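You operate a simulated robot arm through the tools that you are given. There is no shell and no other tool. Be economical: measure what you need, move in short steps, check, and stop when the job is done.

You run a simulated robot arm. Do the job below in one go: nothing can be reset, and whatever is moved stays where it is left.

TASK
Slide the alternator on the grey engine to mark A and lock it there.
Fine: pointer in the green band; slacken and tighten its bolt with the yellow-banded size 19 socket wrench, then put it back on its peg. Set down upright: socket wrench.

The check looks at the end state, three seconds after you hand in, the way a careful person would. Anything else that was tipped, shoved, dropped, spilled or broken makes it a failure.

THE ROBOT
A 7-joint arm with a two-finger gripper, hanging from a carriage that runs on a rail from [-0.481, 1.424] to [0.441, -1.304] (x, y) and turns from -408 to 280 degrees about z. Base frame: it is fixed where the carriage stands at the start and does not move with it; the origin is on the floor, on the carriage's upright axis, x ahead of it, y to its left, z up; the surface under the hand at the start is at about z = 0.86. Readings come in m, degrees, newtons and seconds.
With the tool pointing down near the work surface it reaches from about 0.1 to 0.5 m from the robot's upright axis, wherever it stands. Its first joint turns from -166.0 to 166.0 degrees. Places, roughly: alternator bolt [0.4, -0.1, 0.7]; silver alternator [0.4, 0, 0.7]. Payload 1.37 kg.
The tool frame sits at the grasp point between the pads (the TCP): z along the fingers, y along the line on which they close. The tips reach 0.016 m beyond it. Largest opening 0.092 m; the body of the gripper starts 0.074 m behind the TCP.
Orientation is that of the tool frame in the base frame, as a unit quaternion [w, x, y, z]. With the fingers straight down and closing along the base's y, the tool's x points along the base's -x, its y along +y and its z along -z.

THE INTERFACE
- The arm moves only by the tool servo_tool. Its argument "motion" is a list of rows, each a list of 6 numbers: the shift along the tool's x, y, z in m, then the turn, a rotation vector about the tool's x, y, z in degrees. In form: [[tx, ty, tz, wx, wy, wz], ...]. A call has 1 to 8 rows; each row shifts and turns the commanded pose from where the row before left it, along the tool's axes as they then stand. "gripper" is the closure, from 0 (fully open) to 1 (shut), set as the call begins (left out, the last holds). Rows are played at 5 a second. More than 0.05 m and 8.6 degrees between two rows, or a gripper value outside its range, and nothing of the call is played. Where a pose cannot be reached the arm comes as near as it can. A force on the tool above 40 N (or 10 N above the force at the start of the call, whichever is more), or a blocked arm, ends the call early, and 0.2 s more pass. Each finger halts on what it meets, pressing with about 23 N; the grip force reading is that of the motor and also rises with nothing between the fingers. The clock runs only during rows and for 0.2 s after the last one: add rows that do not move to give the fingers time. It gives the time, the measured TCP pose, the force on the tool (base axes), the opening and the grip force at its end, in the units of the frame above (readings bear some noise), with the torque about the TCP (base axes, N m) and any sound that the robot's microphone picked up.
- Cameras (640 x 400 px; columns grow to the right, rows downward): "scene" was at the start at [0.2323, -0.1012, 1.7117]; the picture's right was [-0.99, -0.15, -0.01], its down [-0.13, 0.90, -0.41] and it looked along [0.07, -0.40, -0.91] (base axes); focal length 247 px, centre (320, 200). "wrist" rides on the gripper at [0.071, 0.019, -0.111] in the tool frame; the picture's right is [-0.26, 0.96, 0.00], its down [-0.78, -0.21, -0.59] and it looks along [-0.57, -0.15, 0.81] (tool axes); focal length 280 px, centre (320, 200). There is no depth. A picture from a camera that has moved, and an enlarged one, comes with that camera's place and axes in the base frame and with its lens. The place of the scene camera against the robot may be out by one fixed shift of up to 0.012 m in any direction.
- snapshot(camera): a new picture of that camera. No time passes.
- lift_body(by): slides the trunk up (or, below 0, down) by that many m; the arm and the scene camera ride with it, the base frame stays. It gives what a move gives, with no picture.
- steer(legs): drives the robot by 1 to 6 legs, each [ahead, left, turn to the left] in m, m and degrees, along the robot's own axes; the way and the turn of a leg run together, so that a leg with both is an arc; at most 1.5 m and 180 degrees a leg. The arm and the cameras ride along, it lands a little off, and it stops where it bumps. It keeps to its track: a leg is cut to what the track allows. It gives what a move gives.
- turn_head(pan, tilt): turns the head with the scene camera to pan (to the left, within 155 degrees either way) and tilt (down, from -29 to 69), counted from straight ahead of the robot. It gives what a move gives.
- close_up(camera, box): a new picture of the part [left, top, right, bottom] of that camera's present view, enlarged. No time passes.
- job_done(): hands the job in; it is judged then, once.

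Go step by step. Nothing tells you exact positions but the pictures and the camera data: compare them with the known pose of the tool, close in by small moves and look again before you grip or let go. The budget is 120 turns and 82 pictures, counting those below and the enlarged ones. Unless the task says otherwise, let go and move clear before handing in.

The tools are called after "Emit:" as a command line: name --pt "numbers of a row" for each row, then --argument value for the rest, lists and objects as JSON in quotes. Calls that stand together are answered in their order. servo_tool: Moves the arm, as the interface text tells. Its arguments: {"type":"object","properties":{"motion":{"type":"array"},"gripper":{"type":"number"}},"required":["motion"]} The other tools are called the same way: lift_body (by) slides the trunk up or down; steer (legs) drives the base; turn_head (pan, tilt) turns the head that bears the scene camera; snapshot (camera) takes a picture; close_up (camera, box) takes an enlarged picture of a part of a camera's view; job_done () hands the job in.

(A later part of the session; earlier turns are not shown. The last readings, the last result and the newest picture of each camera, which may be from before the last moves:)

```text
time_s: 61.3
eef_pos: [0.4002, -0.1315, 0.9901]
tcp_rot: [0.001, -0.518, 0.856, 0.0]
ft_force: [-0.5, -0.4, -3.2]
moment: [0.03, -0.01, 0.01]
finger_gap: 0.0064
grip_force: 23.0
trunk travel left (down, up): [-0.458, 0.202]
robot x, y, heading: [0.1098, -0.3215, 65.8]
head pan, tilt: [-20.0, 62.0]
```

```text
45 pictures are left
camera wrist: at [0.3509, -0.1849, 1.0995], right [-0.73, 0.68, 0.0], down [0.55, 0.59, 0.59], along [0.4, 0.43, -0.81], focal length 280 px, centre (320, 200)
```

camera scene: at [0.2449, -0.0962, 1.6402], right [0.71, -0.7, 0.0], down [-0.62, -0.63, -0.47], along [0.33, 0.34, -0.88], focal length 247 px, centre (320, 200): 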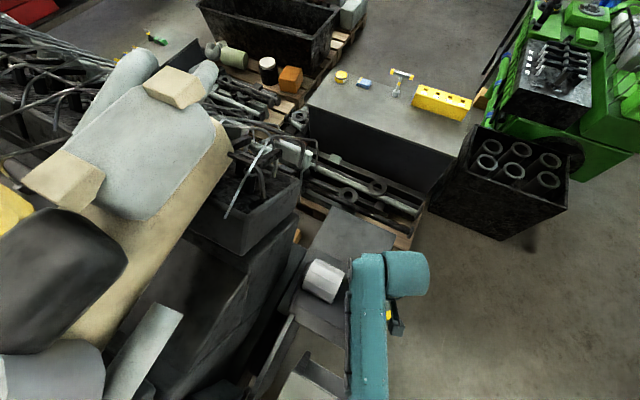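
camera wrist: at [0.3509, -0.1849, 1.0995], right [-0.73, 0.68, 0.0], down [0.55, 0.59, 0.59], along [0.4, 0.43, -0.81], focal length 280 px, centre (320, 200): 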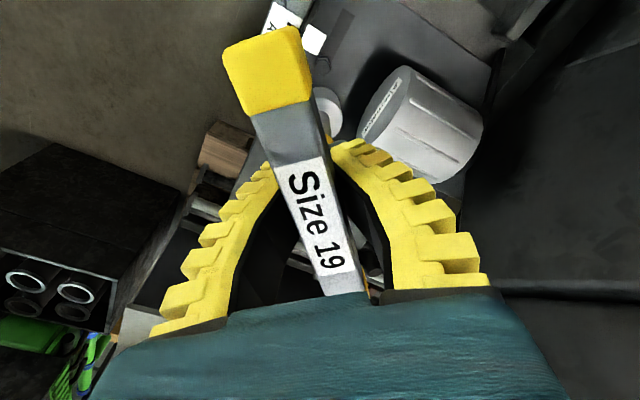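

Emit:
close_up --camera "wrist" --box '[250, 0, 430, 150]'

```text
2.67 times, centred on (340, 75) of wrist
camera zoom: at [0.3509, -0.1849, 1.0995], right [-0.73, 0.68, 0.0], down [0.55, 0.59, 0.59], along [0.4, 0.43, -0.81], focal length 748 px, centre (267, 533)
```

zoom: 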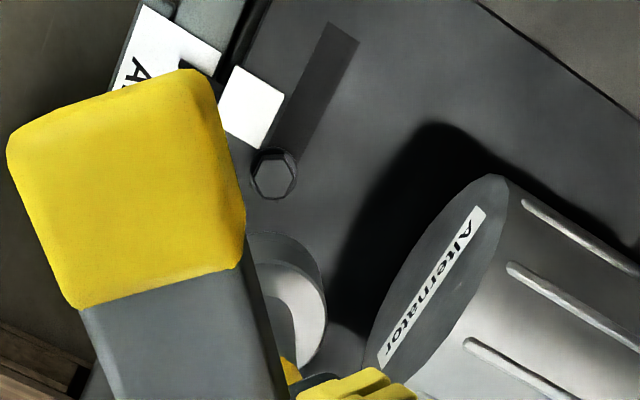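

The bolt is now clearly visible; two wrist views agree on (0.4006, -0.126, z≈0.677). Correct 5 mm and descend to just above it.

Emit:
servo_tool --pt "-0.005 0.0022 0 0 0 0" --pt "0 0 0.03 0 0 0" --pt "0 0 0.03 0 0 0" --pt "0 0 0.03 0 0 0" --pt "0 0 0.03 0 0 0" --pt "0 0 0.03 0 0 0" --pt "0 0 0 0 0 0"

Emit:
close_up --camera "wrist" --box '[250, 0, 430, 150]'

Emit:
close_up --camera "scene" --box '[280, 230, 440, 360]'

```text
time_s: 62.9
eef_pos: [0.4019, -0.1273, 0.8396]
tcp_rot: [0.001, -0.518, 0.856, 0.001]
ft_force: [0.4, -0.3, -2.7]
moment: [0.0, -0.03, -0.01]
finger_gap: 0.0067
grip_force: 22.6
trunk travel left (down, up): [-0.458, 0.202]
robot x, y, heading: [0.105, -0.3232, 65.6]
head pan, tilt: [-20.0, 62.0]
```

```text
2.67 times, centred on (340, 75) of wrist
camera zoom: at [0.3517, -0.1807, 0.9494], right [-0.73, 0.68, 0.0], down [0.55, 0.59, 0.59], along [0.4, 0.43, -0.81], focal length 748 px, centre (267, 533)
```

zoom: 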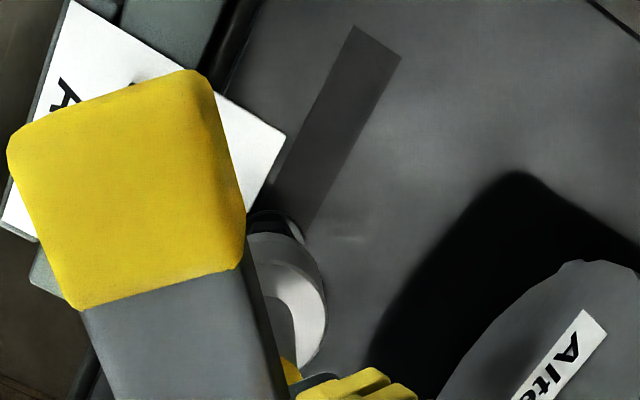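

```text
3.08 times, centred on (360, 295) of scene
camera zoom: at [0.2449, -0.0962, 1.6402], right [0.71, -0.7, 0.0], down [-0.62, -0.63, -0.47], along [0.33, 0.34, -0.88], focal length 759 px, centre (197, -92)
```

zoom: 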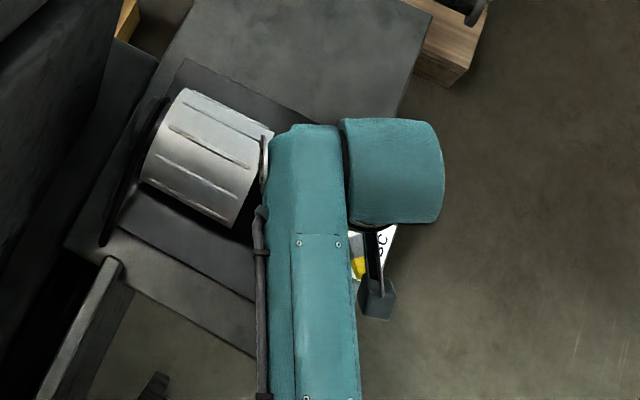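

Socket and bolt line up within about 2 mm. Descend in small steps, watching the force.

Emit:
servo_tool --pt "0 0 0.01 0 0 0" --pt "0 0 0.01 0 0 0" --pt "0 0 0.008 0 0 0" --pt "0 0 0 0 0 0"

Emit:
close_up --camera "wrist" --box '[250, 0, 430, 150]'

```text
time_s: 63.9
eef_pos: [0.4018, -0.1266, 0.8118]
tcp_rot: [0.0, -0.518, 0.855, 0.0]
ft_force: [0.0, 0.7, -3.3]
moment: [0.03, 0.01, 0.02]
finger_gap: 0.0067
grip_force: 22.4
trunk travel left (down, up): [-0.458, 0.202]
robot x, y, heading: [0.1074, -0.3208, 65.7]
head pan, tilt: [-20.0, 62.0]
```

```text
2.67 times, centred on (340, 75) of wrist
camera zoom: at [0.3524, -0.1799, 0.9217], right [-0.73, 0.68, 0.0], down [0.55, 0.59, 0.59], along [0.4, 0.43, -0.81], focal length 748 px, centre (267, 533)
```

zoom: 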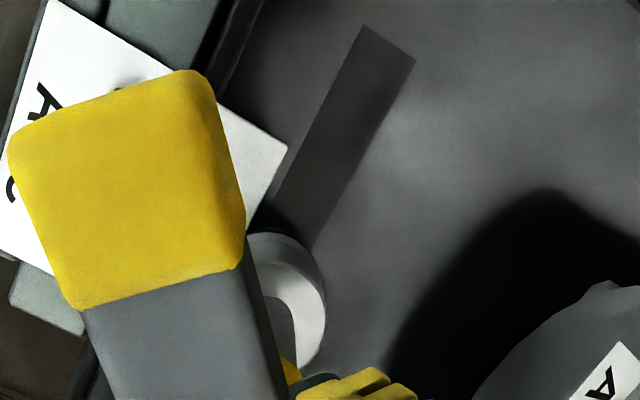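

Bolt is now fully covered by the socket with no contact yet. Continue down gently.

Emit:
servo_tool --pt "0 0 0.005 0 0 0" --pt "0 0 0.005 0 0 0" --pt "0 0 0.004 0 0 0" --pt "0 0 0 0 0 0"

```text
time_s: 64.9
eef_pos: [0.4014, -0.1267, 0.7997]
tcp_rot: [-0.001, -0.518, 0.855, 0.0]
ft_force: [0.0, -0.6, 1.0]
moment: [-0.16, 0.1, -0.06]
finger_gap: 0.0067
grip_force: 23.2
trunk travel left (down, up): [-0.458, 0.202]
robot x, y, heading: [0.1064, -0.323, 65.6]
head pan, tilt: [-20.0, 62.0]
```

Contact with the bolt top at TCP z 0.80. Turn slowly counter-clockwise with light pressure to let the hex drop in.

Emit:
servo_tool --pt "0 0 0.001 0 0 -4" --pt "0 0 0.0005 0 0 -4" --pt "0 0 0.0005 0 0 -4" --pt "0 0 0.0 0 0 -4" --pt "0 0 0 0 0 0"

```text
time_s: 66.1
eef_pos: [0.4014, -0.1268, 0.7964]
tcp_rot: [0.001, -0.631, 0.775, 0.0]
ft_force: [1.0, 0.1, 1.8]
moment: [0.09, -0.1, -0.31]
finger_gap: 0.0098
grip_force: 23.1
trunk travel left (down, up): [-0.458, 0.202]
robot x, y, heading: [0.1087, -0.3251, 65.7]
head pan, tilt: [-20.0, 62.0]
```

Emit:
servo_tool --pt "0 0 0.003 0 0 0" --pt "0 0 0.003 0 0 0" --pt "0 0 0 0 0 0"

Emit:
close_up --camera "wrist" --box '[250, 0, 430, 150]'

```text
time_s: 66.9
eef_pos: [0.4016, -0.1249, 0.7917]
tcp_rot: [0.003, -0.632, 0.775, 0.0]
ft_force: [-1.4, -0.9, 24.8]
moment: [0.13, -0.03, 0.07]
finger_gap: 0.0109
grip_force: 23.4
trunk travel left (down, up): [-0.458, 0.202]
robot x, y, heading: [0.1069, -0.3249, 65.6]
head pan, tilt: [-20.0, 62.0]
```

```text
2.67 times, centred on (340, 75) of wrist
camera zoom: at [0.3696, -0.1904, 0.9003], right [-0.89, 0.45, 0.0], down [0.36, 0.72, 0.59], along [0.27, 0.53, -0.8], focal length 748 px, centre (267, 533)
```

zoom: 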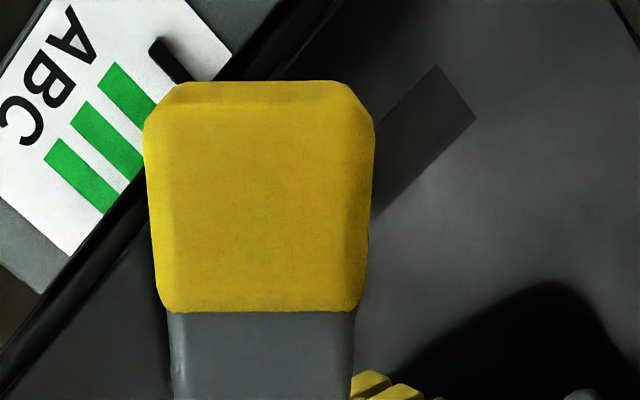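

The bar stayed put while the gripper twisted about 16° around it, so the bolt seems to hold the socket and the grip can't deliver enough torque at the centre. I'll twist back to align and relieve the pressure, then look.

Emit:
servo_tool --pt "0 0 -0.0005 0 0 4" --pt "0 0 0 0 0 4" --pt "0 0 0 0 0 4" --pt "0 0 0 0 0 4" --pt "0 0 0 0 0 0"

Emit:
snapshot --camera "wrist"

```text
time_s: 68.1
eef_pos: [0.4006, -0.1251, 0.7907]
tcp_rot: [0.0, -0.516, 0.856, 0.0]
ft_force: [1.8, 1.6, 10.2]
moment: [0.09, -0.04, 0.09]
finger_gap: 0.0103
grip_force: 23.2
trunk travel left (down, up): [-0.458, 0.202]
robot x, y, heading: [0.1085, -0.3214, 65.5]
head pan, tilt: [-20.0, 62.0]
```

```text
39 pictures are left
camera wrist: at [0.3518, -0.1795, 0.8997], right [-0.73, 0.68, 0.0], down [0.55, 0.59, 0.59], along [0.4, 0.43, -0.81], focal length 280 px, centre (320, 200)
```

wrist: 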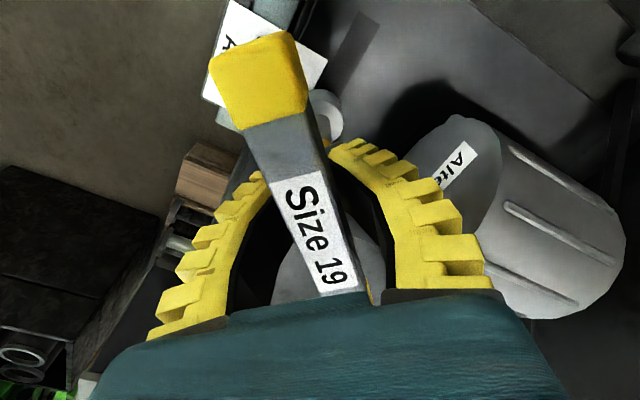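

The bar has slid up in the fingers by about 1 cm, so the socket stopped at the first contact. I'll test whether it's engaged with a small sideways nudge.

Emit:
servo_tool --pt "0 0.002 0 0 0 0" --pt "0 0.002 0 0 0 0" --pt "0 0 0 0 0 0"

Emit:
servo_tool --pt "0 -0.004 0 0 0 0" --pt "0 -0.004 0 0 0 0" --pt "0 0 0 0 0 0"

Emit:
servo_tool --pt "0 0.002 0 0 0 0" --pt "0 0.002 0 0 0 0" --pt "0 0 0 0 0 0"

```text
time_s: 68.9
eef_pos: [0.398, -0.1242, 0.7907]
tcp_rot: [0.001, -0.517, 0.856, 0.0]
ft_force: [1.8, -1.5, 9.6]
moment: [0.0, -0.26, 0.02]
finger_gap: 0.0094
grip_force: 22.7
trunk travel left (down, up): [-0.458, 0.202]
robot x, y, heading: [0.1085, -0.318, 65.5]
head pan, tilt: [-20.0, 62.0]
```

```text
time_s: 69.7
eef_pos: [0.4042, -0.1272, 0.7896]
tcp_rot: [0.001, -0.517, 0.856, 0.001]
ft_force: [-1.7, 1.6, 11.8]
moment: [0.12, 0.14, 0.04]
finger_gap: 0.0098
grip_force: 22.7
trunk travel left (down, up): [-0.458, 0.202]
robot x, y, heading: [0.1081, -0.3204, 65.8]
head pan, tilt: [-20.0, 62.0]
```

```text
time_s: 70.5
eef_pos: [0.4007, -0.1259, 0.7902]
tcp_rot: [0.001, -0.517, 0.856, -0.001]
ft_force: [2.0, 0.1, 8.0]
moment: [-0.03, -0.13, 0.03]
finger_gap: 0.0098
grip_force: 22.8
trunk travel left (down, up): [-0.458, 0.202]
robot x, y, heading: [0.1086, -0.3212, 65.7]
head pan, tilt: [-20.0, 62.0]
```

Inconclusive. I'll open partway so the T-handle stands by itself, fingers still straddling it, and look.

Emit:
servo_tool --pt "0 0 0 0 0 0" --pt "0 0 0 0 0 0" --pt "0 0 0 0 0 0" --pt "0 0 0 0 0 0" --gripper 0.55

Emit:
snapshot --camera "wrist"

```text
time_s: 71.5
eef_pos: [0.4002, -0.1271, 0.7894]
tcp_rot: [0.0, -0.517, 0.856, 0.0]
ft_force: [0.7, -1.1, 0.3]
moment: [0.01, 0.01, -0.05]
finger_gap: 0.0445
grip_force: 2.0
trunk travel left (down, up): [-0.458, 0.202]
robot x, y, heading: [0.1102, -0.3212, 65.6]
head pan, tilt: [-20.0, 62.0]
```

```text
38 pictures are left
camera wrist: at [0.3507, -0.1798, 0.8992], right [-0.73, 0.68, 0.0], down [0.55, 0.59, 0.59], along [0.4, 0.43, -0.81], focal length 280 px, centre (320, 200)
```

wrist: 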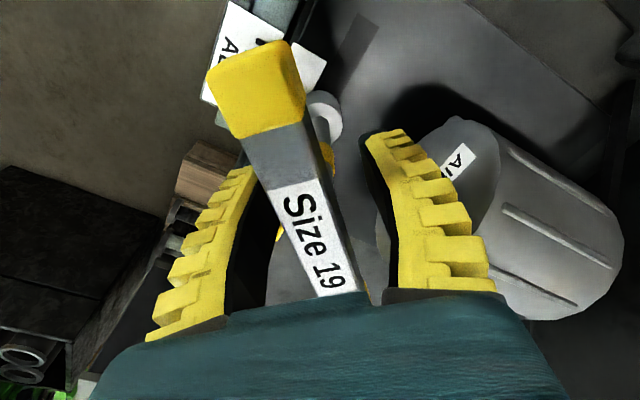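

The wrench stands by itself. I'll open fully and raise the hand straight up to inspect it.

Emit:
servo_tool --pt "0 0 0 0 0 0" --pt "0 0 -0.02 0 0 0" --pt "0 0 -0.03 0 0 0" --pt "0 0 -0.04 0 0 0" --pt "0 0 -0.04 0 0 0" --pt "0 0 0 0 0 0" --gripper 0.3

Emit:
snapshot --camera "wrist"

Emit:
close_up --camera "scene" --box '[280, 230, 440, 360]'

```text
time_s: 72.9
eef_pos: [0.4003, -0.1262, 0.9212]
tcp_rot: [0.0, -0.517, 0.856, 0.0]
ft_force: [-0.2, -0.4, -0.8]
moment: [-0.02, 0.03, 0.02]
finger_gap: 0.0665
grip_force: 2.6
trunk travel left (down, up): [-0.458, 0.202]
robot x, y, heading: [0.1071, -0.3216, 65.6]
head pan, tilt: [-20.0, 62.0]
```

```text
37 pictures are left
camera wrist: at [0.3517, -0.1802, 1.0305], right [-0.73, 0.68, 0.0], down [0.55, 0.59, 0.59], along [0.4, 0.43, -0.81], focal length 280 px, centre (320, 200)
```

wrist: 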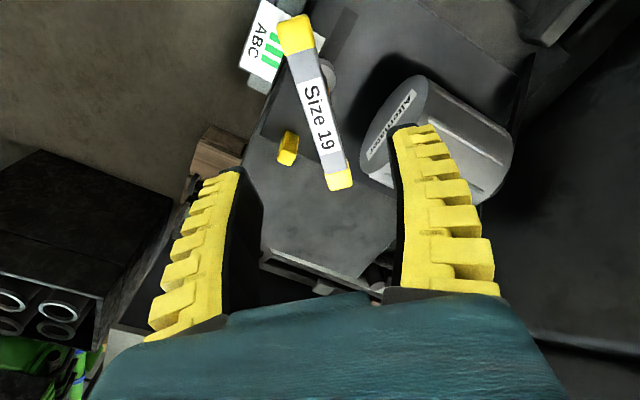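

```text
3.08 times, centred on (360, 295) of scene
camera zoom: at [0.245, -0.0961, 1.6403], right [0.71, -0.7, 0.0], down [-0.62, -0.63, -0.47], along [0.33, 0.34, -0.88], focal length 759 px, centre (197, -92)
```

zoom: 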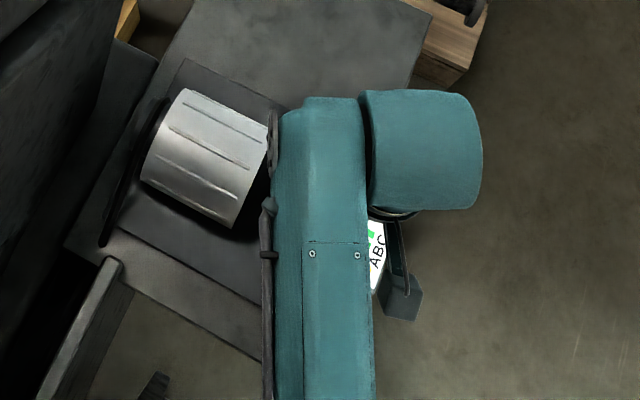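

Standing upright. Pull the hand back for an oblique view of the socket and bolt.

Emit:
servo_tool --pt "0.035 0 0 0 0 0" --pt "0.035 0 0 0 0 0" --pt "0.035 0 0 0 0 0" --pt "0.035 0 0.0 0 0 0" --pt "0 0 0 0 0 0"

Emit:
close_up --camera "wrist" --box '[220, 20, 440, 230]'

Emit:
close_up --camera "scene" --box '[300, 245, 420, 335]'

```text
time_s: 74.1
eef_pos: [0.336, -0.2497, 0.9213]
tcp_rot: [0.001, -0.517, 0.856, 0.0]
ft_force: [0.1, 0.1, 0.1]
moment: [0.01, -0.04, -0.02]
finger_gap: 0.0667
grip_force: 1.6
trunk travel left (down, up): [-0.458, 0.202]
robot x, y, heading: [0.1106, -0.3225, 65.8]
head pan, tilt: [-20.0, 62.0]
```

```text
1.90 times, centred on (330, 125) of wrist
camera zoom: at [0.2864, -0.3028, 1.0305], right [-0.73, 0.68, 0.0], down [0.55, 0.59, 0.59], along [0.4, 0.43, -0.81], focal length 534 px, centre (301, 343)
```

zoom: 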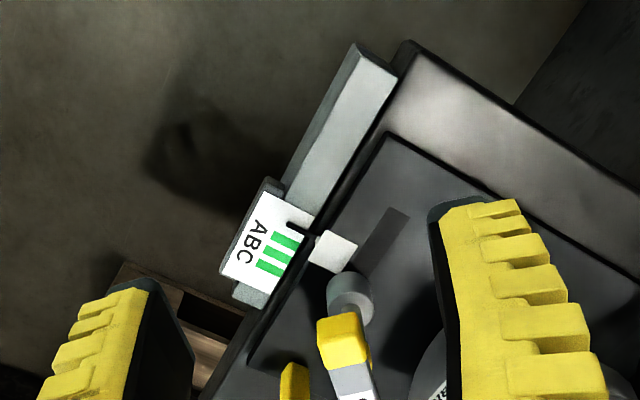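

```text
4.44 times, centred on (360, 290) of scene
camera zoom: at [0.2449, -0.0962, 1.6402], right [0.71, -0.7, 0.0], down [-0.62, -0.63, -0.47], along [0.33, 0.34, -0.88], focal length 1096 px, centre (142, -200)
```

zoom: 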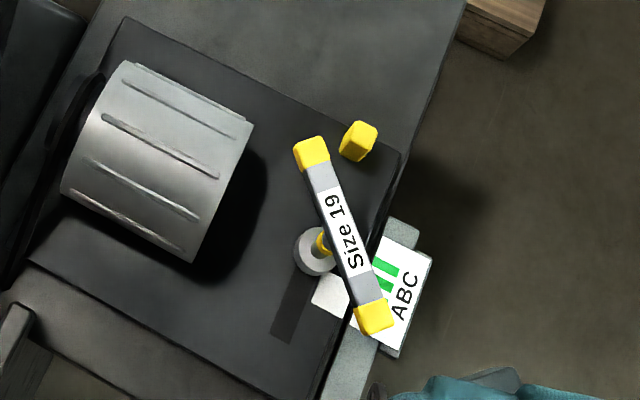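

The socket sits centred on the bolt, apparently flush on the plate. For more torque I'll grip the bar near its end and swing the hand in an arc about the bolt. Position above the near end first.

Emit:
servo_tool --pt "-0.032 0 0 0 0 0" --pt "-0.032 0 0 0 0 0" --pt "-0.032 -0.0006 0 0 0 0" --pt "0 0 0.03 0 0 0" --pt "0 0 0.03 0 0 0" --pt "0 0 0 0 0 0" --gripper 0.2

Emit:
snapshot --camera "wrist"

```text
time_s: 75.5
eef_pos: [0.381, -0.166, 0.8587]
tcp_rot: [0.001, -0.518, 0.856, 0.0]
ft_force: [-0.5, 0.1, 0.5]
moment: [-0.02, 0.0, -0.01]
finger_gap: 0.0753
grip_force: 1.5
trunk travel left (down, up): [-0.458, 0.202]
robot x, y, heading: [0.1091, -0.3214, 65.6]
head pan, tilt: [-20.0, 62.0]
```

```text
33 pictures are left
camera wrist: at [0.3311, -0.2193, 0.9688], right [-0.73, 0.68, 0.0], down [0.55, 0.59, 0.59], along [0.4, 0.43, -0.81], focal length 280 px, centre (320, 200)
```

wrist: 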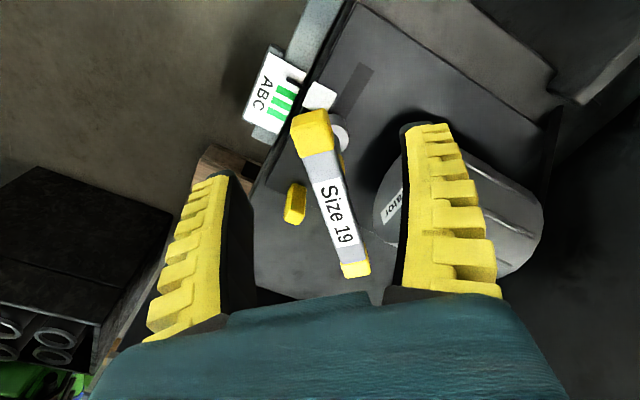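

Emit:
servo_tool --pt "0 0 0.03 0 0 0" --pt "0 0 0.025 0 0 0" --pt "0 0 0 0 0 0" --gripper 0.4

Emit:
servo_tool --pt "0 0 0 0 0 0" --pt "0 0 0 0 0 0" --pt "0 0 0 0 0 0" --pt "0 0 0 0 0 0" --gripper 1

Emit:
snapshot --camera "wrist"

```text
time_s: 76.3
eef_pos: [0.3798, -0.1652, 0.805]
tcp_rot: [0.0, -0.517, 0.856, 0.0]
ft_force: [0.4, -0.2, 0.2]
moment: [-0.04, 0.0, 0.02]
finger_gap: 0.058
grip_force: 2.1
trunk travel left (down, up): [-0.458, 0.202]
robot x, y, heading: [0.1087, -0.3232, 65.4]
head pan, tilt: [-20.0, 62.0]
```

```text
time_s: 77.3
eef_pos: [0.3793, -0.1651, 0.8048]
tcp_rot: [0.0, -0.517, 0.856, 0.0]
ft_force: [-0.1, 0.5, -3.4]
moment: [-0.08, 0.1, 0.0]
finger_gap: 0.0061
grip_force: 23.4
trunk travel left (down, up): [-0.458, 0.202]
robot x, y, heading: [0.1098, -0.3233, 65.5]
head pan, tilt: [-20.0, 62.0]
```

```text
32 pictures are left
camera wrist: at [0.3313, -0.2186, 0.9148], right [-0.73, 0.68, 0.0], down [0.55, 0.59, 0.59], along [0.4, 0.43, -0.81], focal length 280 px, centre (320, 200)
```

wrist: 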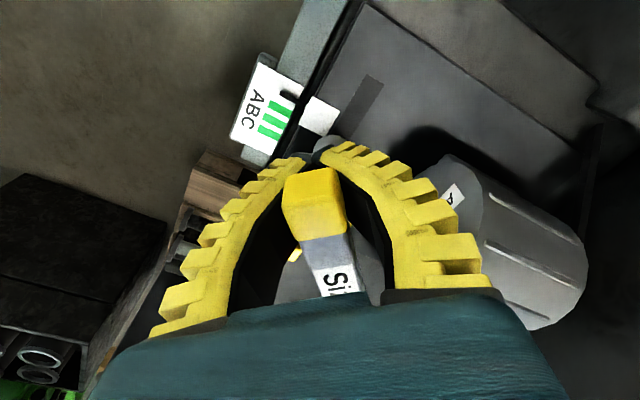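

Gripped at the end of the bar. Swing counter-clockwise 15° about the bolt and watch the forces.

Emit:
servo_tool --pt "-0.0002 -0.0039 0 0 0 -5" --pt "-0.0002 -0.0039 0 0 0 -5" --pt "-0.0002 -0.0039 0 0 0 -5" --pt "0 0 0 0 0 0"

Emit:
snapshot --camera "wrist"

```text
time_s: 78.3
eef_pos: [0.3923, -0.169, 0.8046]
tcp_rot: [0.001, -0.625, 0.781, 0.001]
ft_force: [0.6, 1.4, -2.2]
moment: [-0.02, -0.01, 0.01]
finger_gap: 0.0057
grip_force: 22.9
trunk travel left (down, up): [-0.458, 0.202]
robot x, y, heading: [0.1067, -0.3189, 65.7]
head pan, tilt: [-20.0, 62.0]
```

```text
31 pictures are left
camera wrist: at [0.3589, -0.2338, 0.9146], right [-0.88, 0.47, 0.0], down [0.38, 0.71, 0.59], along [0.28, 0.52, -0.81], focal length 280 px, centre (320, 200)
```

wrist: 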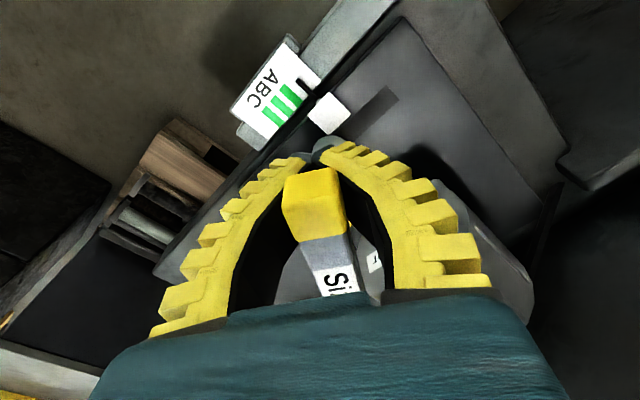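

It turned freely and the hand carries the weight, so it isn't driving the bolt yet. Press down lightly and keep turning.

Emit:
servo_tool --pt "0 0 0.002 0 0 0" --pt "0 0 0.002 0 0 0" --pt "0 0 0.001 0 0 0" --pt "0 0 0 0 0 0"

Emit:
servo_tool --pt "-0.0002 -0.0039 0 0 0 -5" --pt "-0.0002 -0.0039 0 0 0 -5" --pt "-0.0002 -0.0039 0 0 0 -5" --pt "0 0 0 0 0 0"

```text
time_s: 79.3
eef_pos: [0.391, -0.1695, 0.8013]
tcp_rot: [0.0, -0.625, 0.781, 0.001]
ft_force: [-0.4, 2.0, -2.3]
moment: [-0.02, -0.02, -0.05]
finger_gap: 0.0059
grip_force: 23.1
trunk travel left (down, up): [-0.458, 0.202]
robot x, y, heading: [0.1057, -0.3261, 65.5]
head pan, tilt: [-20.0, 62.0]
```

```text
time_s: 80.3
eef_pos: [0.4022, -0.1696, 0.7995]
tcp_rot: [0.0, 0.721, -0.693, 0.001]
ft_force: [-0.2, 1.1, -2.9]
moment: [0.02, -0.01, -0.06]
finger_gap: 0.0062
grip_force: 23.4
trunk travel left (down, up): [-0.458, 0.202]
robot x, y, heading: [0.1102, -0.3231, 65.3]
head pan, tilt: [-20.0, 62.0]
```

Emit:
snapshot --camera "wrist"

Emit:
close_up --camera "scene" --box '[300, 245, 420, 335]'

```text
30 pictures are left
camera wrist: at [0.3881, -0.2416, 0.9093], right [-0.97, 0.22, 0.0], down [0.18, 0.79, 0.59], along [0.13, 0.58, -0.81], focal length 280 px, centre (320, 200)
```

wrist: 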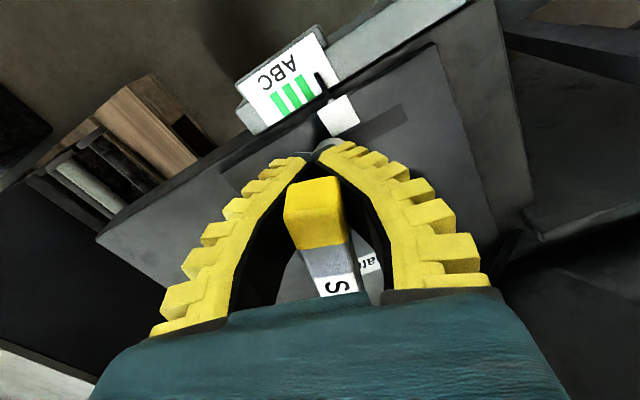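

```text
4.44 times, centred on (360, 290) of scene
camera zoom: at [0.245, -0.096, 1.6403], right [0.71, -0.7, 0.0], down [-0.62, -0.63, -0.47], along [0.33, 0.34, -0.88], focal length 1096 px, centre (142, -200)
```

zoom: 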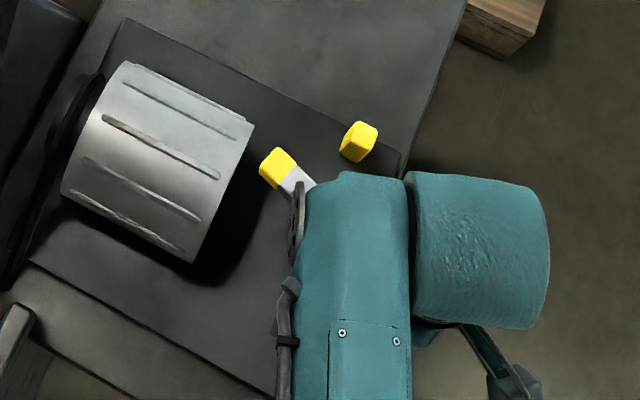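

Turning continues with no resistance. Press down until I feel solid contact, noting the height.

Emit:
servo_tool --pt "0 0 0.003 0 0 0" --pt "0 0 0.003 0 0 0" --pt "0 0 0.002 0 0 0" --pt "0 0 0 0 0 0"

Emit:
servo_tool --pt "-0.0002 -0.0039 0 0 0 -5" --pt "-0.0002 -0.0039 0 0 0 -5" --pt "-0.0002 -0.0039 0 0 0 -5" --pt "0 0 0 0 0 0"

```text
time_s: 81.3
eef_pos: [0.4034, -0.1693, 0.7922]
tcp_rot: [-0.001, 0.721, -0.693, 0.001]
ft_force: [-0.9, -0.4, -0.3]
moment: [-0.01, -0.02, 0.0]
finger_gap: 0.006
grip_force: 22.6
trunk travel left (down, up): [-0.458, 0.202]
robot x, y, heading: [0.1117, -0.3226, 65.8]
head pan, tilt: [-20.0, 62.0]
```

```text
time_s: 82.3
eef_pos: [0.4152, -0.1681, 0.7927]
tcp_rot: [-0.001, 0.805, -0.593, 0.001]
ft_force: [0.0, 1.2, -3.0]
moment: [0.0, -0.07, -0.21]
finger_gap: 0.0058
grip_force: 23.3
trunk travel left (down, up): [-0.458, 0.202]
robot x, y, heading: [0.1071, -0.3202, 65.9]
head pan, tilt: [-20.0, 62.0]
```

Emit:
snapshot --camera "wrist"

```text
28 pictures are left
camera wrist: at [0.4184, -0.2412, 0.9015], right [-1.0, -0.04, 0.0], down [-0.03, 0.81, 0.59], along [-0.02, 0.59, -0.81], focal length 280 px, centre (320, 200)
```

wrist: 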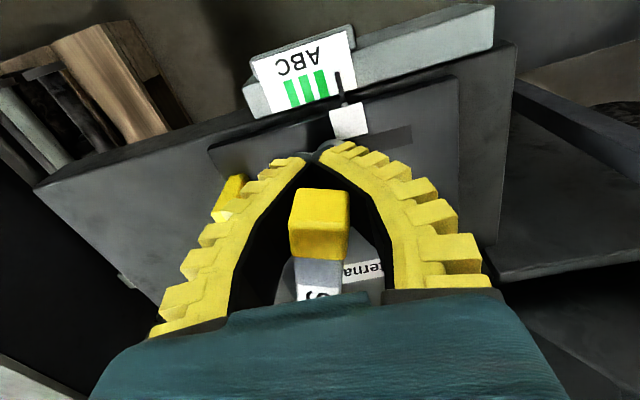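

Emit:
close_up --camera "scene" --box '[300, 245, 420, 335]'

```text
4.44 times, centred on (360, 290) of scene
camera zoom: at [0.245, -0.096, 1.6403], right [0.71, -0.7, 0.0], down [-0.62, -0.63, -0.47], along [0.33, 0.34, -0.88], focal length 1096 px, centre (142, -200)
```

zoom: 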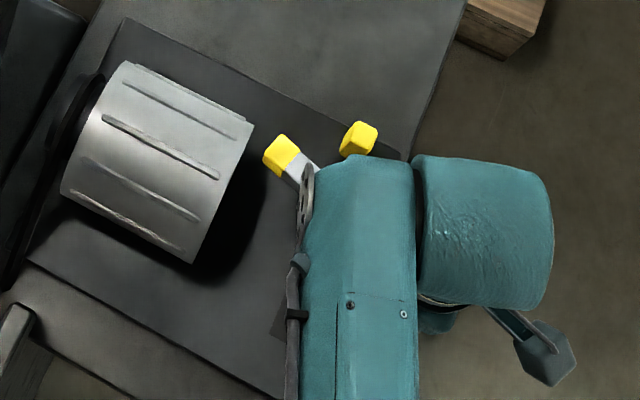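

The bar now resists (it stopped near 92° while the hand went on): the hex seems engaged. The flexible fingertips are too soft, so I'll open and regrip at the bar's centre with the bar close to the palm, where the fingers are stiff.

Emit:
servo_tool --pt "0 0 0 0 0 0" --pt "0 0 0 0 0 0" --pt "0 0 0 0 0 0" --pt "0 0 -0.02 0 0 0" --pt "0 0 -0.03 0 0 7.5" --pt "0 0 -0.03 0 0 7.5" --pt "0 0 0 0 0 0" --gripper 0.3

Emit:
snapshot --camera "wrist"

```text
time_s: 83.9
eef_pos: [0.415, -0.168, 0.8735]
tcp_rot: [0.0, 0.721, -0.693, 0.0]
ft_force: [0.1, -0.4, -0.3]
moment: [-0.03, 0.0, -0.03]
finger_gap: 0.0667
grip_force: 1.5
trunk travel left (down, up): [-0.458, 0.202]
robot x, y, heading: [0.1104, -0.3171, 65.7]
head pan, tilt: [-20.0, 62.0]
```

```text
26 pictures are left
camera wrist: at [0.3989, -0.2393, 0.9834], right [-0.97, 0.23, 0.0], down [0.18, 0.79, 0.59], along [0.13, 0.57, -0.81], focal length 280 px, centre (320, 200)
```

wrist: 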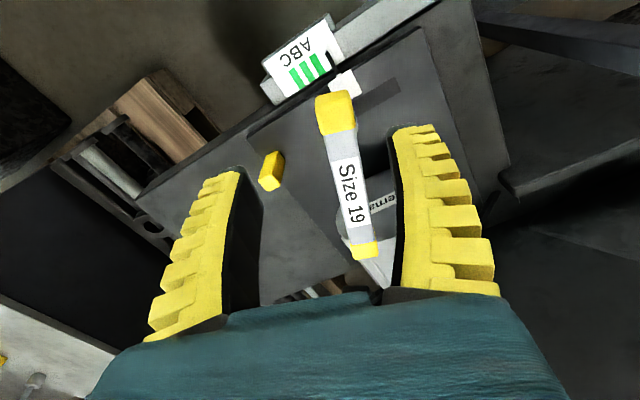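

Bar centre is at (0.400, -0.124), direction 91°, vertical. Move over centre and lower so the bar sits near the palm.

Emit:
servo_tool --pt "-0.022 0.0067 0 0 0 0" --pt "-0.0216 0.0066 0 0 0 0" --pt "0 0 0.03 0 0 0" --pt "0 0 0.03 0 0 0" --pt "0 0 0.025 0 0 0" --pt "0 0 0.02 0 0 0" --pt "0 0 0 0 0 0"

Emit:
snapshot --camera "wrist"

```text
time_s: 85.5
eef_pos: [0.3998, -0.1233, 0.7689]
tcp_rot: [0.0, 0.721, -0.693, 0.001]
ft_force: [-0.1, -0.3, -0.1]
moment: [0.0, 0.0, 0.02]
finger_gap: 0.0666
grip_force: 1.8
trunk travel left (down, up): [-0.458, 0.202]
robot x, y, heading: [0.1103, -0.3227, 65.5]
head pan, tilt: [-20.0, 62.0]
```

```text
25 pictures are left
camera wrist: at [0.3834, -0.1961, 0.8779], right [-0.97, 0.22, 0.0], down [0.18, 0.79, 0.59], along [0.13, 0.57, -0.81], focal length 280 px, centre (320, 200)
```

wrist: 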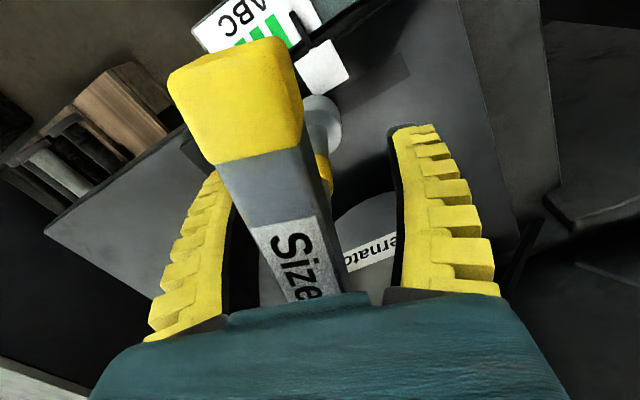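

No contact. Close and check.

Emit:
servo_tool --pt "0 0 0 0 0 0" --pt "0 0 0 0 0 0" --pt "0 0 0 0 0 0" --pt "0 0 0 0 0 0" --pt "0 0 0 0 0 0" --gripper 1

Emit:
servo_tool --pt "0 0 0.001 0 0 -5" --pt "0 0 0.001 0 0 -5" --pt "0 0 0 0 0 -5" --pt "0 0 0 0 0 0"

Emit:
snapshot --camera "wrist"

```text
time_s: 86.7
eef_pos: [0.3993, -0.1257, 0.7694]
tcp_rot: [-0.001, 0.721, -0.693, 0.001]
ft_force: [1.0, -2.5, 3.1]
moment: [-0.23, 0.03, 0.0]
finger_gap: 0.0067
grip_force: 22.8
trunk travel left (down, up): [-0.458, 0.202]
robot x, y, heading: [0.1088, -0.3235, 65.6]
head pan, tilt: [-20.0, 62.0]
```

```text
time_s: 87.7
eef_pos: [0.4007, -0.1232, 0.7662]
tcp_rot: [-0.001, 0.806, -0.592, 0.001]
ft_force: [-1.6, -0.3, 15.5]
moment: [0.1, -0.01, 0.0]
finger_gap: 0.0065
grip_force: 22.7
trunk travel left (down, up): [-0.458, 0.202]
robot x, y, heading: [0.1054, -0.3212, 65.5]
head pan, tilt: [-20.0, 62.0]
```

```text
24 pictures are left
camera wrist: at [0.4041, -0.1978, 0.8757], right [-1.0, -0.04, 0.0], down [-0.03, 0.81, 0.59], along [-0.02, 0.59, -0.81], focal length 280 px, centre (320, 200)
```

wrist: 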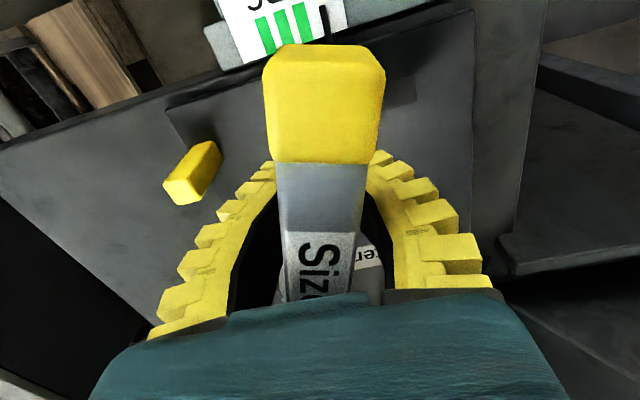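

The fingertips wrap under the bar and pinch the round stem instead of clamping the bar. I'll regrip higher, with the tips squarely on the bar's sides.

Emit:
servo_tool --pt "0 0 0 0 0 0" --pt "0 0 0 0 0 0" --pt "0 0 0 0 0 5" --pt "0 0 -0.02 0 0 5" --pt "0 0 -0.02 0 0 5" --pt "0 0 -0.018 0 0 0" --pt "0 0 0 0 0 0" --gripper 0.45

Emit:
servo_tool --pt "0 0 0 0 0 0" --pt "0 0 0 0 0 0" --pt "0 0 0 0 0 0" --pt "0 0 0 0 0 0" --gripper 1

Emit:
snapshot --camera "wrist"

```text
time_s: 89.3
eef_pos: [0.4002, -0.1251, 0.8236]
tcp_rot: [0.0, 0.72, -0.694, 0.0]
ft_force: [0.2, 0.5, 0.0]
moment: [0.01, 0.0, 0.02]
finger_gap: 0.0535
grip_force: 2.1
trunk travel left (down, up): [-0.458, 0.202]
robot x, y, heading: [0.1076, -0.3195, 65.5]
head pan, tilt: [-20.0, 62.0]
```

```text
time_s: 90.3
eef_pos: [0.4007, -0.1254, 0.824]
tcp_rot: [-0.001, 0.721, -0.693, 0.001]
ft_force: [-1.6, -2.3, 10.6]
moment: [-0.26, 0.03, -0.16]
finger_gap: 0.0149
grip_force: 23.1
trunk travel left (down, up): [-0.458, 0.202]
robot x, y, heading: [0.1073, -0.3229, 65.4]
head pan, tilt: [-20.0, 62.0]
```

```text
23 pictures are left
camera wrist: at [0.3849, -0.1962, 0.9337], right [-0.97, 0.22, 0.0], down [0.18, 0.79, 0.59], along [0.13, 0.57, -0.81], focal length 280 px, centre (320, 200)
```

wrist: 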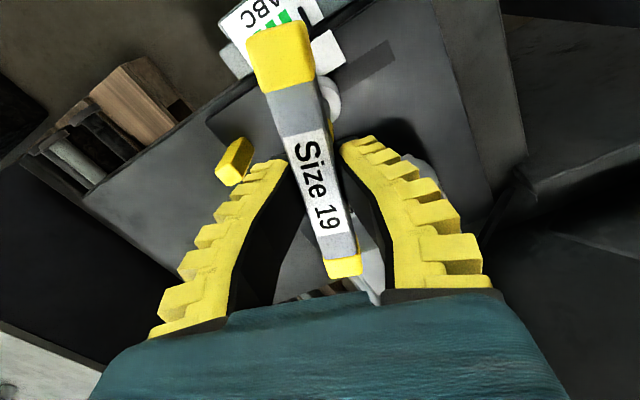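

Now the gap reads 15 mm — clamped on the bar itself. Twist counter-clockwise.

Emit:
servo_tool --pt "0 0 0 0 0 -5" --pt "0 0 0 0 0 -5" --pt "0 0 0 0 0 -5" --pt "0 0 0 0 0 0"

```text
time_s: 91.3
eef_pos: [0.4013, -0.1258, 0.8235]
tcp_rot: [-0.002, 0.806, -0.592, 0.001]
ft_force: [-1.0, -1.0, 15.5]
moment: [-0.09, 0.0, -0.24]
finger_gap: 0.018
grip_force: 23.0
trunk travel left (down, up): [-0.458, 0.202]
robot x, y, heading: [0.1121, -0.323, 65.7]
head pan, tilt: [-20.0, 62.0]
```

Emit:
servo_tool --pt "0 0 0 0 0 -5" --pt "0 0 0 0 0 -5" --pt "0 0 0 0 0 -5" --pt "0 0 0 0 0 0"

Emit:
snapshot --camera "wrist"

```text
time_s: 92.3
eef_pos: [0.4009, -0.124, 0.8229]
tcp_rot: [-0.001, 0.876, -0.483, 0.001]
ft_force: [-1.5, -0.1, 17.0]
moment: [0.09, 0.12, -0.12]
finger_gap: 0.0187
grip_force: 23.0
trunk travel left (down, up): [-0.458, 0.202]
robot x, y, heading: [0.108, -0.321, 65.5]
head pan, tilt: [-20.0, 62.0]
```

```text
22 pictures are left
camera wrist: at [0.423, -0.1947, 0.9326], right [-0.96, -0.29, 0.0], down [-0.24, 0.77, 0.59], along [-0.17, 0.56, -0.81], focal length 280 px, centre (320, 200)
```

wrist: 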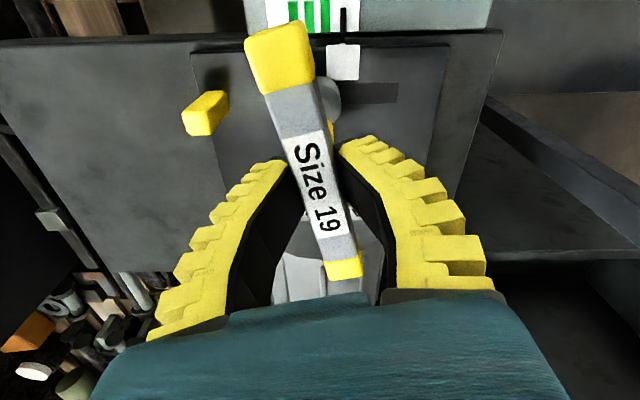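

Emit:
close_up --camera "wrist" --box '[280, 0, 420, 140]'

```text
2.86 times, centred on (350, 70) of wrist
camera zoom: at [0.423, -0.1947, 0.9326], right [-0.96, -0.29, 0.0], down [-0.24, 0.77, 0.59], along [-0.17, 0.56, -0.81], focal length 801 px, centre (234, 571)
```

zoom: 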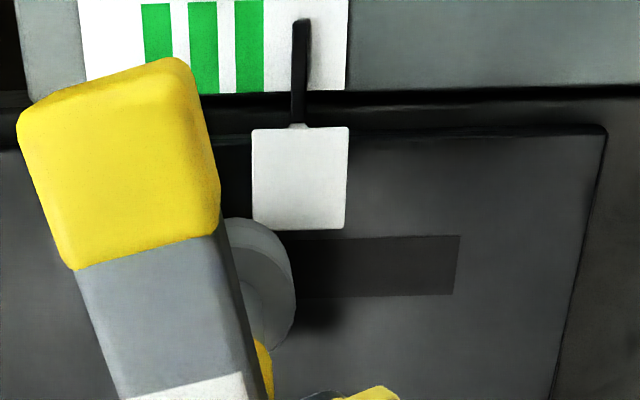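

The bar is now turning with the gripper. Pointer needs ≈14 mm toward +x. Continue loosening a bit more and watch the torque.

Emit:
servo_tool --pt "0 0 0 0 0 -6" --pt "0 0 0 0 0 -6" --pt "0 0 0 0 0 -6" --pt "0 0 0 0 0 -6" --pt "0 0 0 0 0 -6" --pt "0 0 0 0 0 0"

Emit:
close_up --camera "wrist" --box '[220, 0, 440, 200]'

```text
time_s: 93.7
eef_pos: [0.3998, -0.1252, 0.8236]
tcp_rot: [-0.001, 0.971, -0.239, 0.001]
ft_force: [0.5, -0.9, 15.4]
moment: [-0.04, -0.02, -0.02]
finger_gap: 0.0176
grip_force: 22.8
trunk travel left (down, up): [-0.458, 0.202]
robot x, y, heading: [0.104, -0.319, 65.5]
head pan, tilt: [-20.0, 62.0]
```

```text
2.00 times, centred on (330, 100) of wrist
camera zoom: at [0.4549, -0.1748, 0.9334], right [-0.68, -0.73, 0.0], down [-0.59, 0.55, 0.59], along [-0.43, 0.4, -0.81], focal length 561 px, centre (300, 400)
```

zoom: 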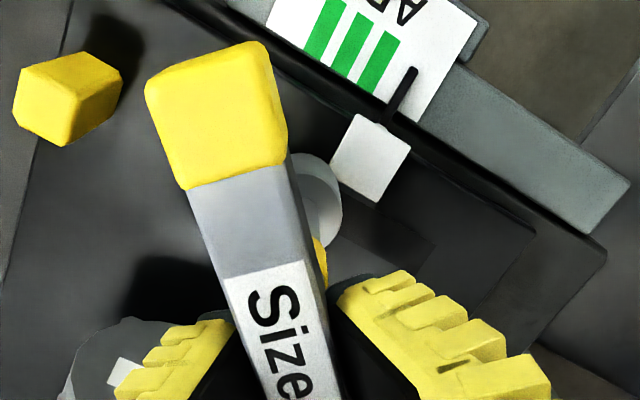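

Turns freely now (torque ≈ 0), so the bolt should be slack. I'll regrip lower for a secure hold and lift the wrench off.

Emit:
servo_tool --pt "0 0 0 0 0 0" --pt "0 0 0 0 0 0" --pt "0 0 0.01 0 0 0" --pt "0 0 0.01 0 0 0" --pt "0 0 0 0 0 0" --gripper 0.5

Emit:
servo_tool --pt "0 0 0 0 0 0" --pt "0 0 0 0 0 0" --pt "0 0 0 0 0 0" --pt "0 0 0 0 0 0" --gripper 1

Emit:
servo_tool --pt "0 0 -0.005 0 0 0" --pt "0 0 -0.015 0 0 0" --pt "0 0 -0.02 0 0 0" --pt "0 0 -0.03 0 0 0" --pt "0 0 -0.04 0 0 0" --pt "0 0 -0.04 0 0 0" --pt "0 0 0 0 0 0"

Emit:
close_up --camera "wrist" --box '[200, 0, 440, 200]'

```text
time_s: 94.9
eef_pos: [0.3992, -0.1247, 0.8031]
tcp_rot: [0.0, 0.971, -0.238, 0.001]
ft_force: [0.2, -0.2, -0.4]
moment: [-0.01, -0.01, -0.01]
finger_gap: 0.0489
grip_force: 2.1
trunk travel left (down, up): [-0.458, 0.202]
robot x, y, heading: [0.1092, -0.3192, 65.6]
head pan, tilt: [-20.0, 62.0]
```

```text
time_s: 95.9
eef_pos: [0.3983, -0.1261, 0.8038]
tcp_rot: [0.0, 0.971, -0.24, 0.0]
ft_force: [0.3, 0.3, -0.3]
moment: [0.02, -0.03, -0.02]
finger_gap: 0.0106
grip_force: 23.4
trunk travel left (down, up): [-0.458, 0.202]
robot x, y, heading: [0.1118, -0.3226, 65.7]
head pan, tilt: [-20.0, 62.0]
```

```text
time_s: 97.5
eef_pos: [0.3981, -0.1268, 0.9529]
tcp_rot: [0.0, 0.971, -0.239, 0.0]
ft_force: [-0.2, 0.2, -2.8]
moment: [-0.01, 0.01, -0.01]
finger_gap: 0.0108
grip_force: 23.5
trunk travel left (down, up): [-0.458, 0.202]
robot x, y, heading: [0.1079, -0.3237, 65.5]
head pan, tilt: [-20.0, 62.0]
```

```text
2.00 times, centred on (320, 100) of wrist
camera zoom: at [0.4523, -0.1759, 1.0627], right [-0.68, -0.73, 0.0], down [-0.59, 0.55, 0.59], along [-0.43, 0.4, -0.81], focal length 561 px, centre (320, 400)
```

zoom: 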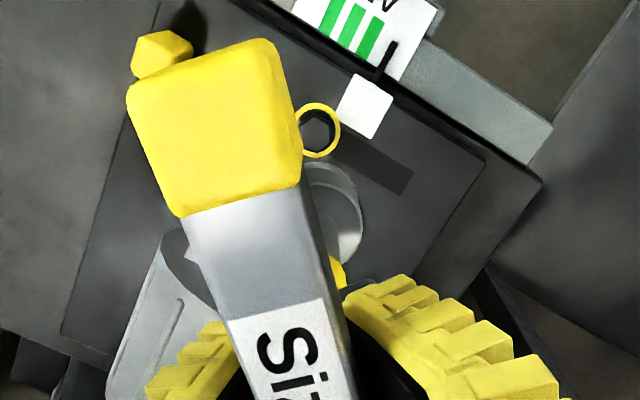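

The bolt now shows a yellow ring around it that wasn't there before – it is slackened. Keeping the wrench in hand, I'll use its socket to push the yellow knob on the slide plate (at about (0.491, -0.094), in line with the slot) toward +x. First align the closing axis with the slide direction, at height.

Emit:
servo_tool --pt "0.0193 -0.0214 0 0 0 0" --pt "0.0193 -0.0214 0 0 0 0" --pt "0 0 0 0 0 8.4" --pt "0 0 0 0 0 8.4" --pt "0 0 0 0 0 8.4" --pt "0 0 0 0 0 8.4" --pt "0 0 0 0 0 8.4" --pt "0 0 0 0 0 0"

Emit:
servo_tool --pt "0 0 0.03 0 0 0" --pt "0 0 0.03 0 0 0" --pt "0 0 0.03 0 0 0" --pt "0 0 0.02 0 0 0" --pt "0 0 0 0 0 0"

Emit:
snapshot --camera "wrist"

```text
time_s: 99.3
eef_pos: [0.453, -0.1055, 0.9547]
tcp_rot: [-0.001, 0.82, -0.572, 0.001]
ft_force: [-0.7, 0.2, -3.0]
moment: [-0.02, 0.01, 0.01]
finger_gap: 0.0108
grip_force: 22.8
trunk travel left (down, up): [-0.458, 0.202]
robot x, y, heading: [0.1076, -0.322, 65.6]
head pan, tilt: [-20.0, 62.0]
```

```text
time_s: 100.5
eef_pos: [0.4536, -0.1054, 0.8433]
tcp_rot: [0.0, 0.821, -0.571, 0.0]
ft_force: [0.3, 0.0, -3.2]
moment: [0.02, -0.02, 0.01]
finger_gap: 0.0106
grip_force: 23.1
trunk travel left (down, up): [-0.458, 0.202]
robot x, y, heading: [0.1108, -0.3232, 65.6]
head pan, tilt: [-20.0, 62.0]
```

```text
18 pictures are left
camera wrist: at [0.4606, -0.1783, 0.9529], right [-1.0, -0.09, 0.0], down [-0.07, 0.8, 0.59], along [-0.05, 0.59, -0.81], focal length 280 px, centre (320, 200)
```

wrist: 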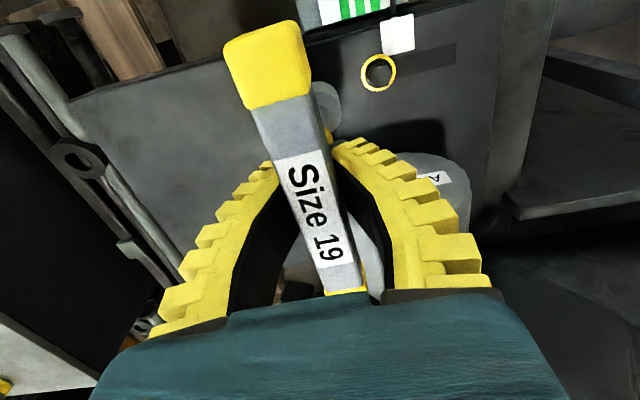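

Lower to just above the plate and advance toward the knob.

Emit:
servo_tool --pt "0 0 0.012 0 0 0" --pt "0 0 0.011 0 0 0" --pt "0 0 0 0 0 0"

Emit:
servo_tool --pt "0 -0.003 0 0 0 0" --pt "0 -0.003 0 0 0 0" --pt "0 -0.003 0 0 0 0" --pt "0 -0.003 0 0 0 0" --pt "0 0 0 0 0 0"

Emit:
servo_tool --pt "0 -0.002 0 0 0 0" --pt "0 -0.002 0 0 0 0" --pt "0 -0.002 0 0 0 0" --pt "0 0 0 0 0 0"

```text
time_s: 101.3
eef_pos: [0.4536, -0.1052, 0.8214]
tcp_rot: [0.0, 0.82, -0.572, 0.001]
ft_force: [-0.3, -0.3, -2.3]
moment: [0.03, 0.03, 0.0]
finger_gap: 0.0104
grip_force: 23.2
trunk travel left (down, up): [-0.458, 0.202]
robot x, y, heading: [0.1072, -0.3235, 65.8]
head pan, tilt: [-20.0, 62.0]
```

```text
time_s: 102.5
eef_pos: [0.4647, -0.1033, 0.8198]
tcp_rot: [0.0, 0.821, -0.571, -0.001]
ft_force: [-2.2, 0.0, -4.1]
moment: [-0.04, 0.2, -0.01]
finger_gap: 0.0103
grip_force: 22.8
trunk travel left (down, up): [-0.458, 0.202]
robot x, y, heading: [0.108, -0.3231, 65.8]
head pan, tilt: [-20.0, 62.0]
```

```text
time_s: 103.5
eef_pos: [0.4698, -0.1011, 0.8202]
tcp_rot: [-0.001, 0.821, -0.571, 0.0]
ft_force: [-4.1, -2.6, -2.5]
moment: [-0.21, 0.37, -0.01]
finger_gap: 0.0102
grip_force: 22.6
trunk travel left (down, up): [-0.458, 0.202]
robot x, y, heading: [0.1052, -0.3203, 65.9]
head pan, tilt: [-20.0, 62.0]
```

Contact with the knob, about 5 N. Push a little more and look.

Emit:
servo_tool --pt "0 -0.002 0 0 0 0" --pt "0 -0.002 0 0 0 0" --pt "0 -0.002 0 0 0 0" --pt "0 0 0 0 0 0"

Emit:
close_up --camera "wrist" --box '[220, 0, 460, 150]'

```text
time_s: 104.5
eef_pos: [0.4743, -0.0986, 0.8214]
tcp_rot: [0.0, 0.821, -0.571, 0.0]
ft_force: [-4.0, -2.3, -4.1]
moment: [-0.24, 0.4, -0.02]
finger_gap: 0.0099
grip_force: 22.8
trunk travel left (down, up): [-0.458, 0.202]
robot x, y, heading: [0.1082, -0.3186, 65.6]
head pan, tilt: [-20.0, 62.0]
```

```text
2.67 times, centred on (340, 75) of wrist
camera zoom: at [0.4821, -0.1714, 0.9297], right [-1.0, -0.09, 0.0], down [-0.07, 0.81, 0.59], along [-0.05, 0.59, -0.81], focal length 748 px, centre (267, 533)
```

zoom: 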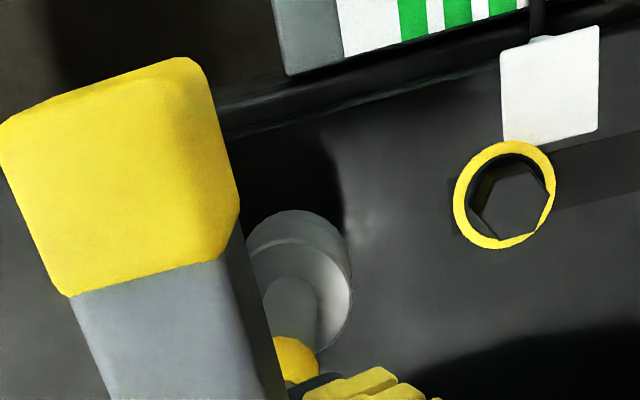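

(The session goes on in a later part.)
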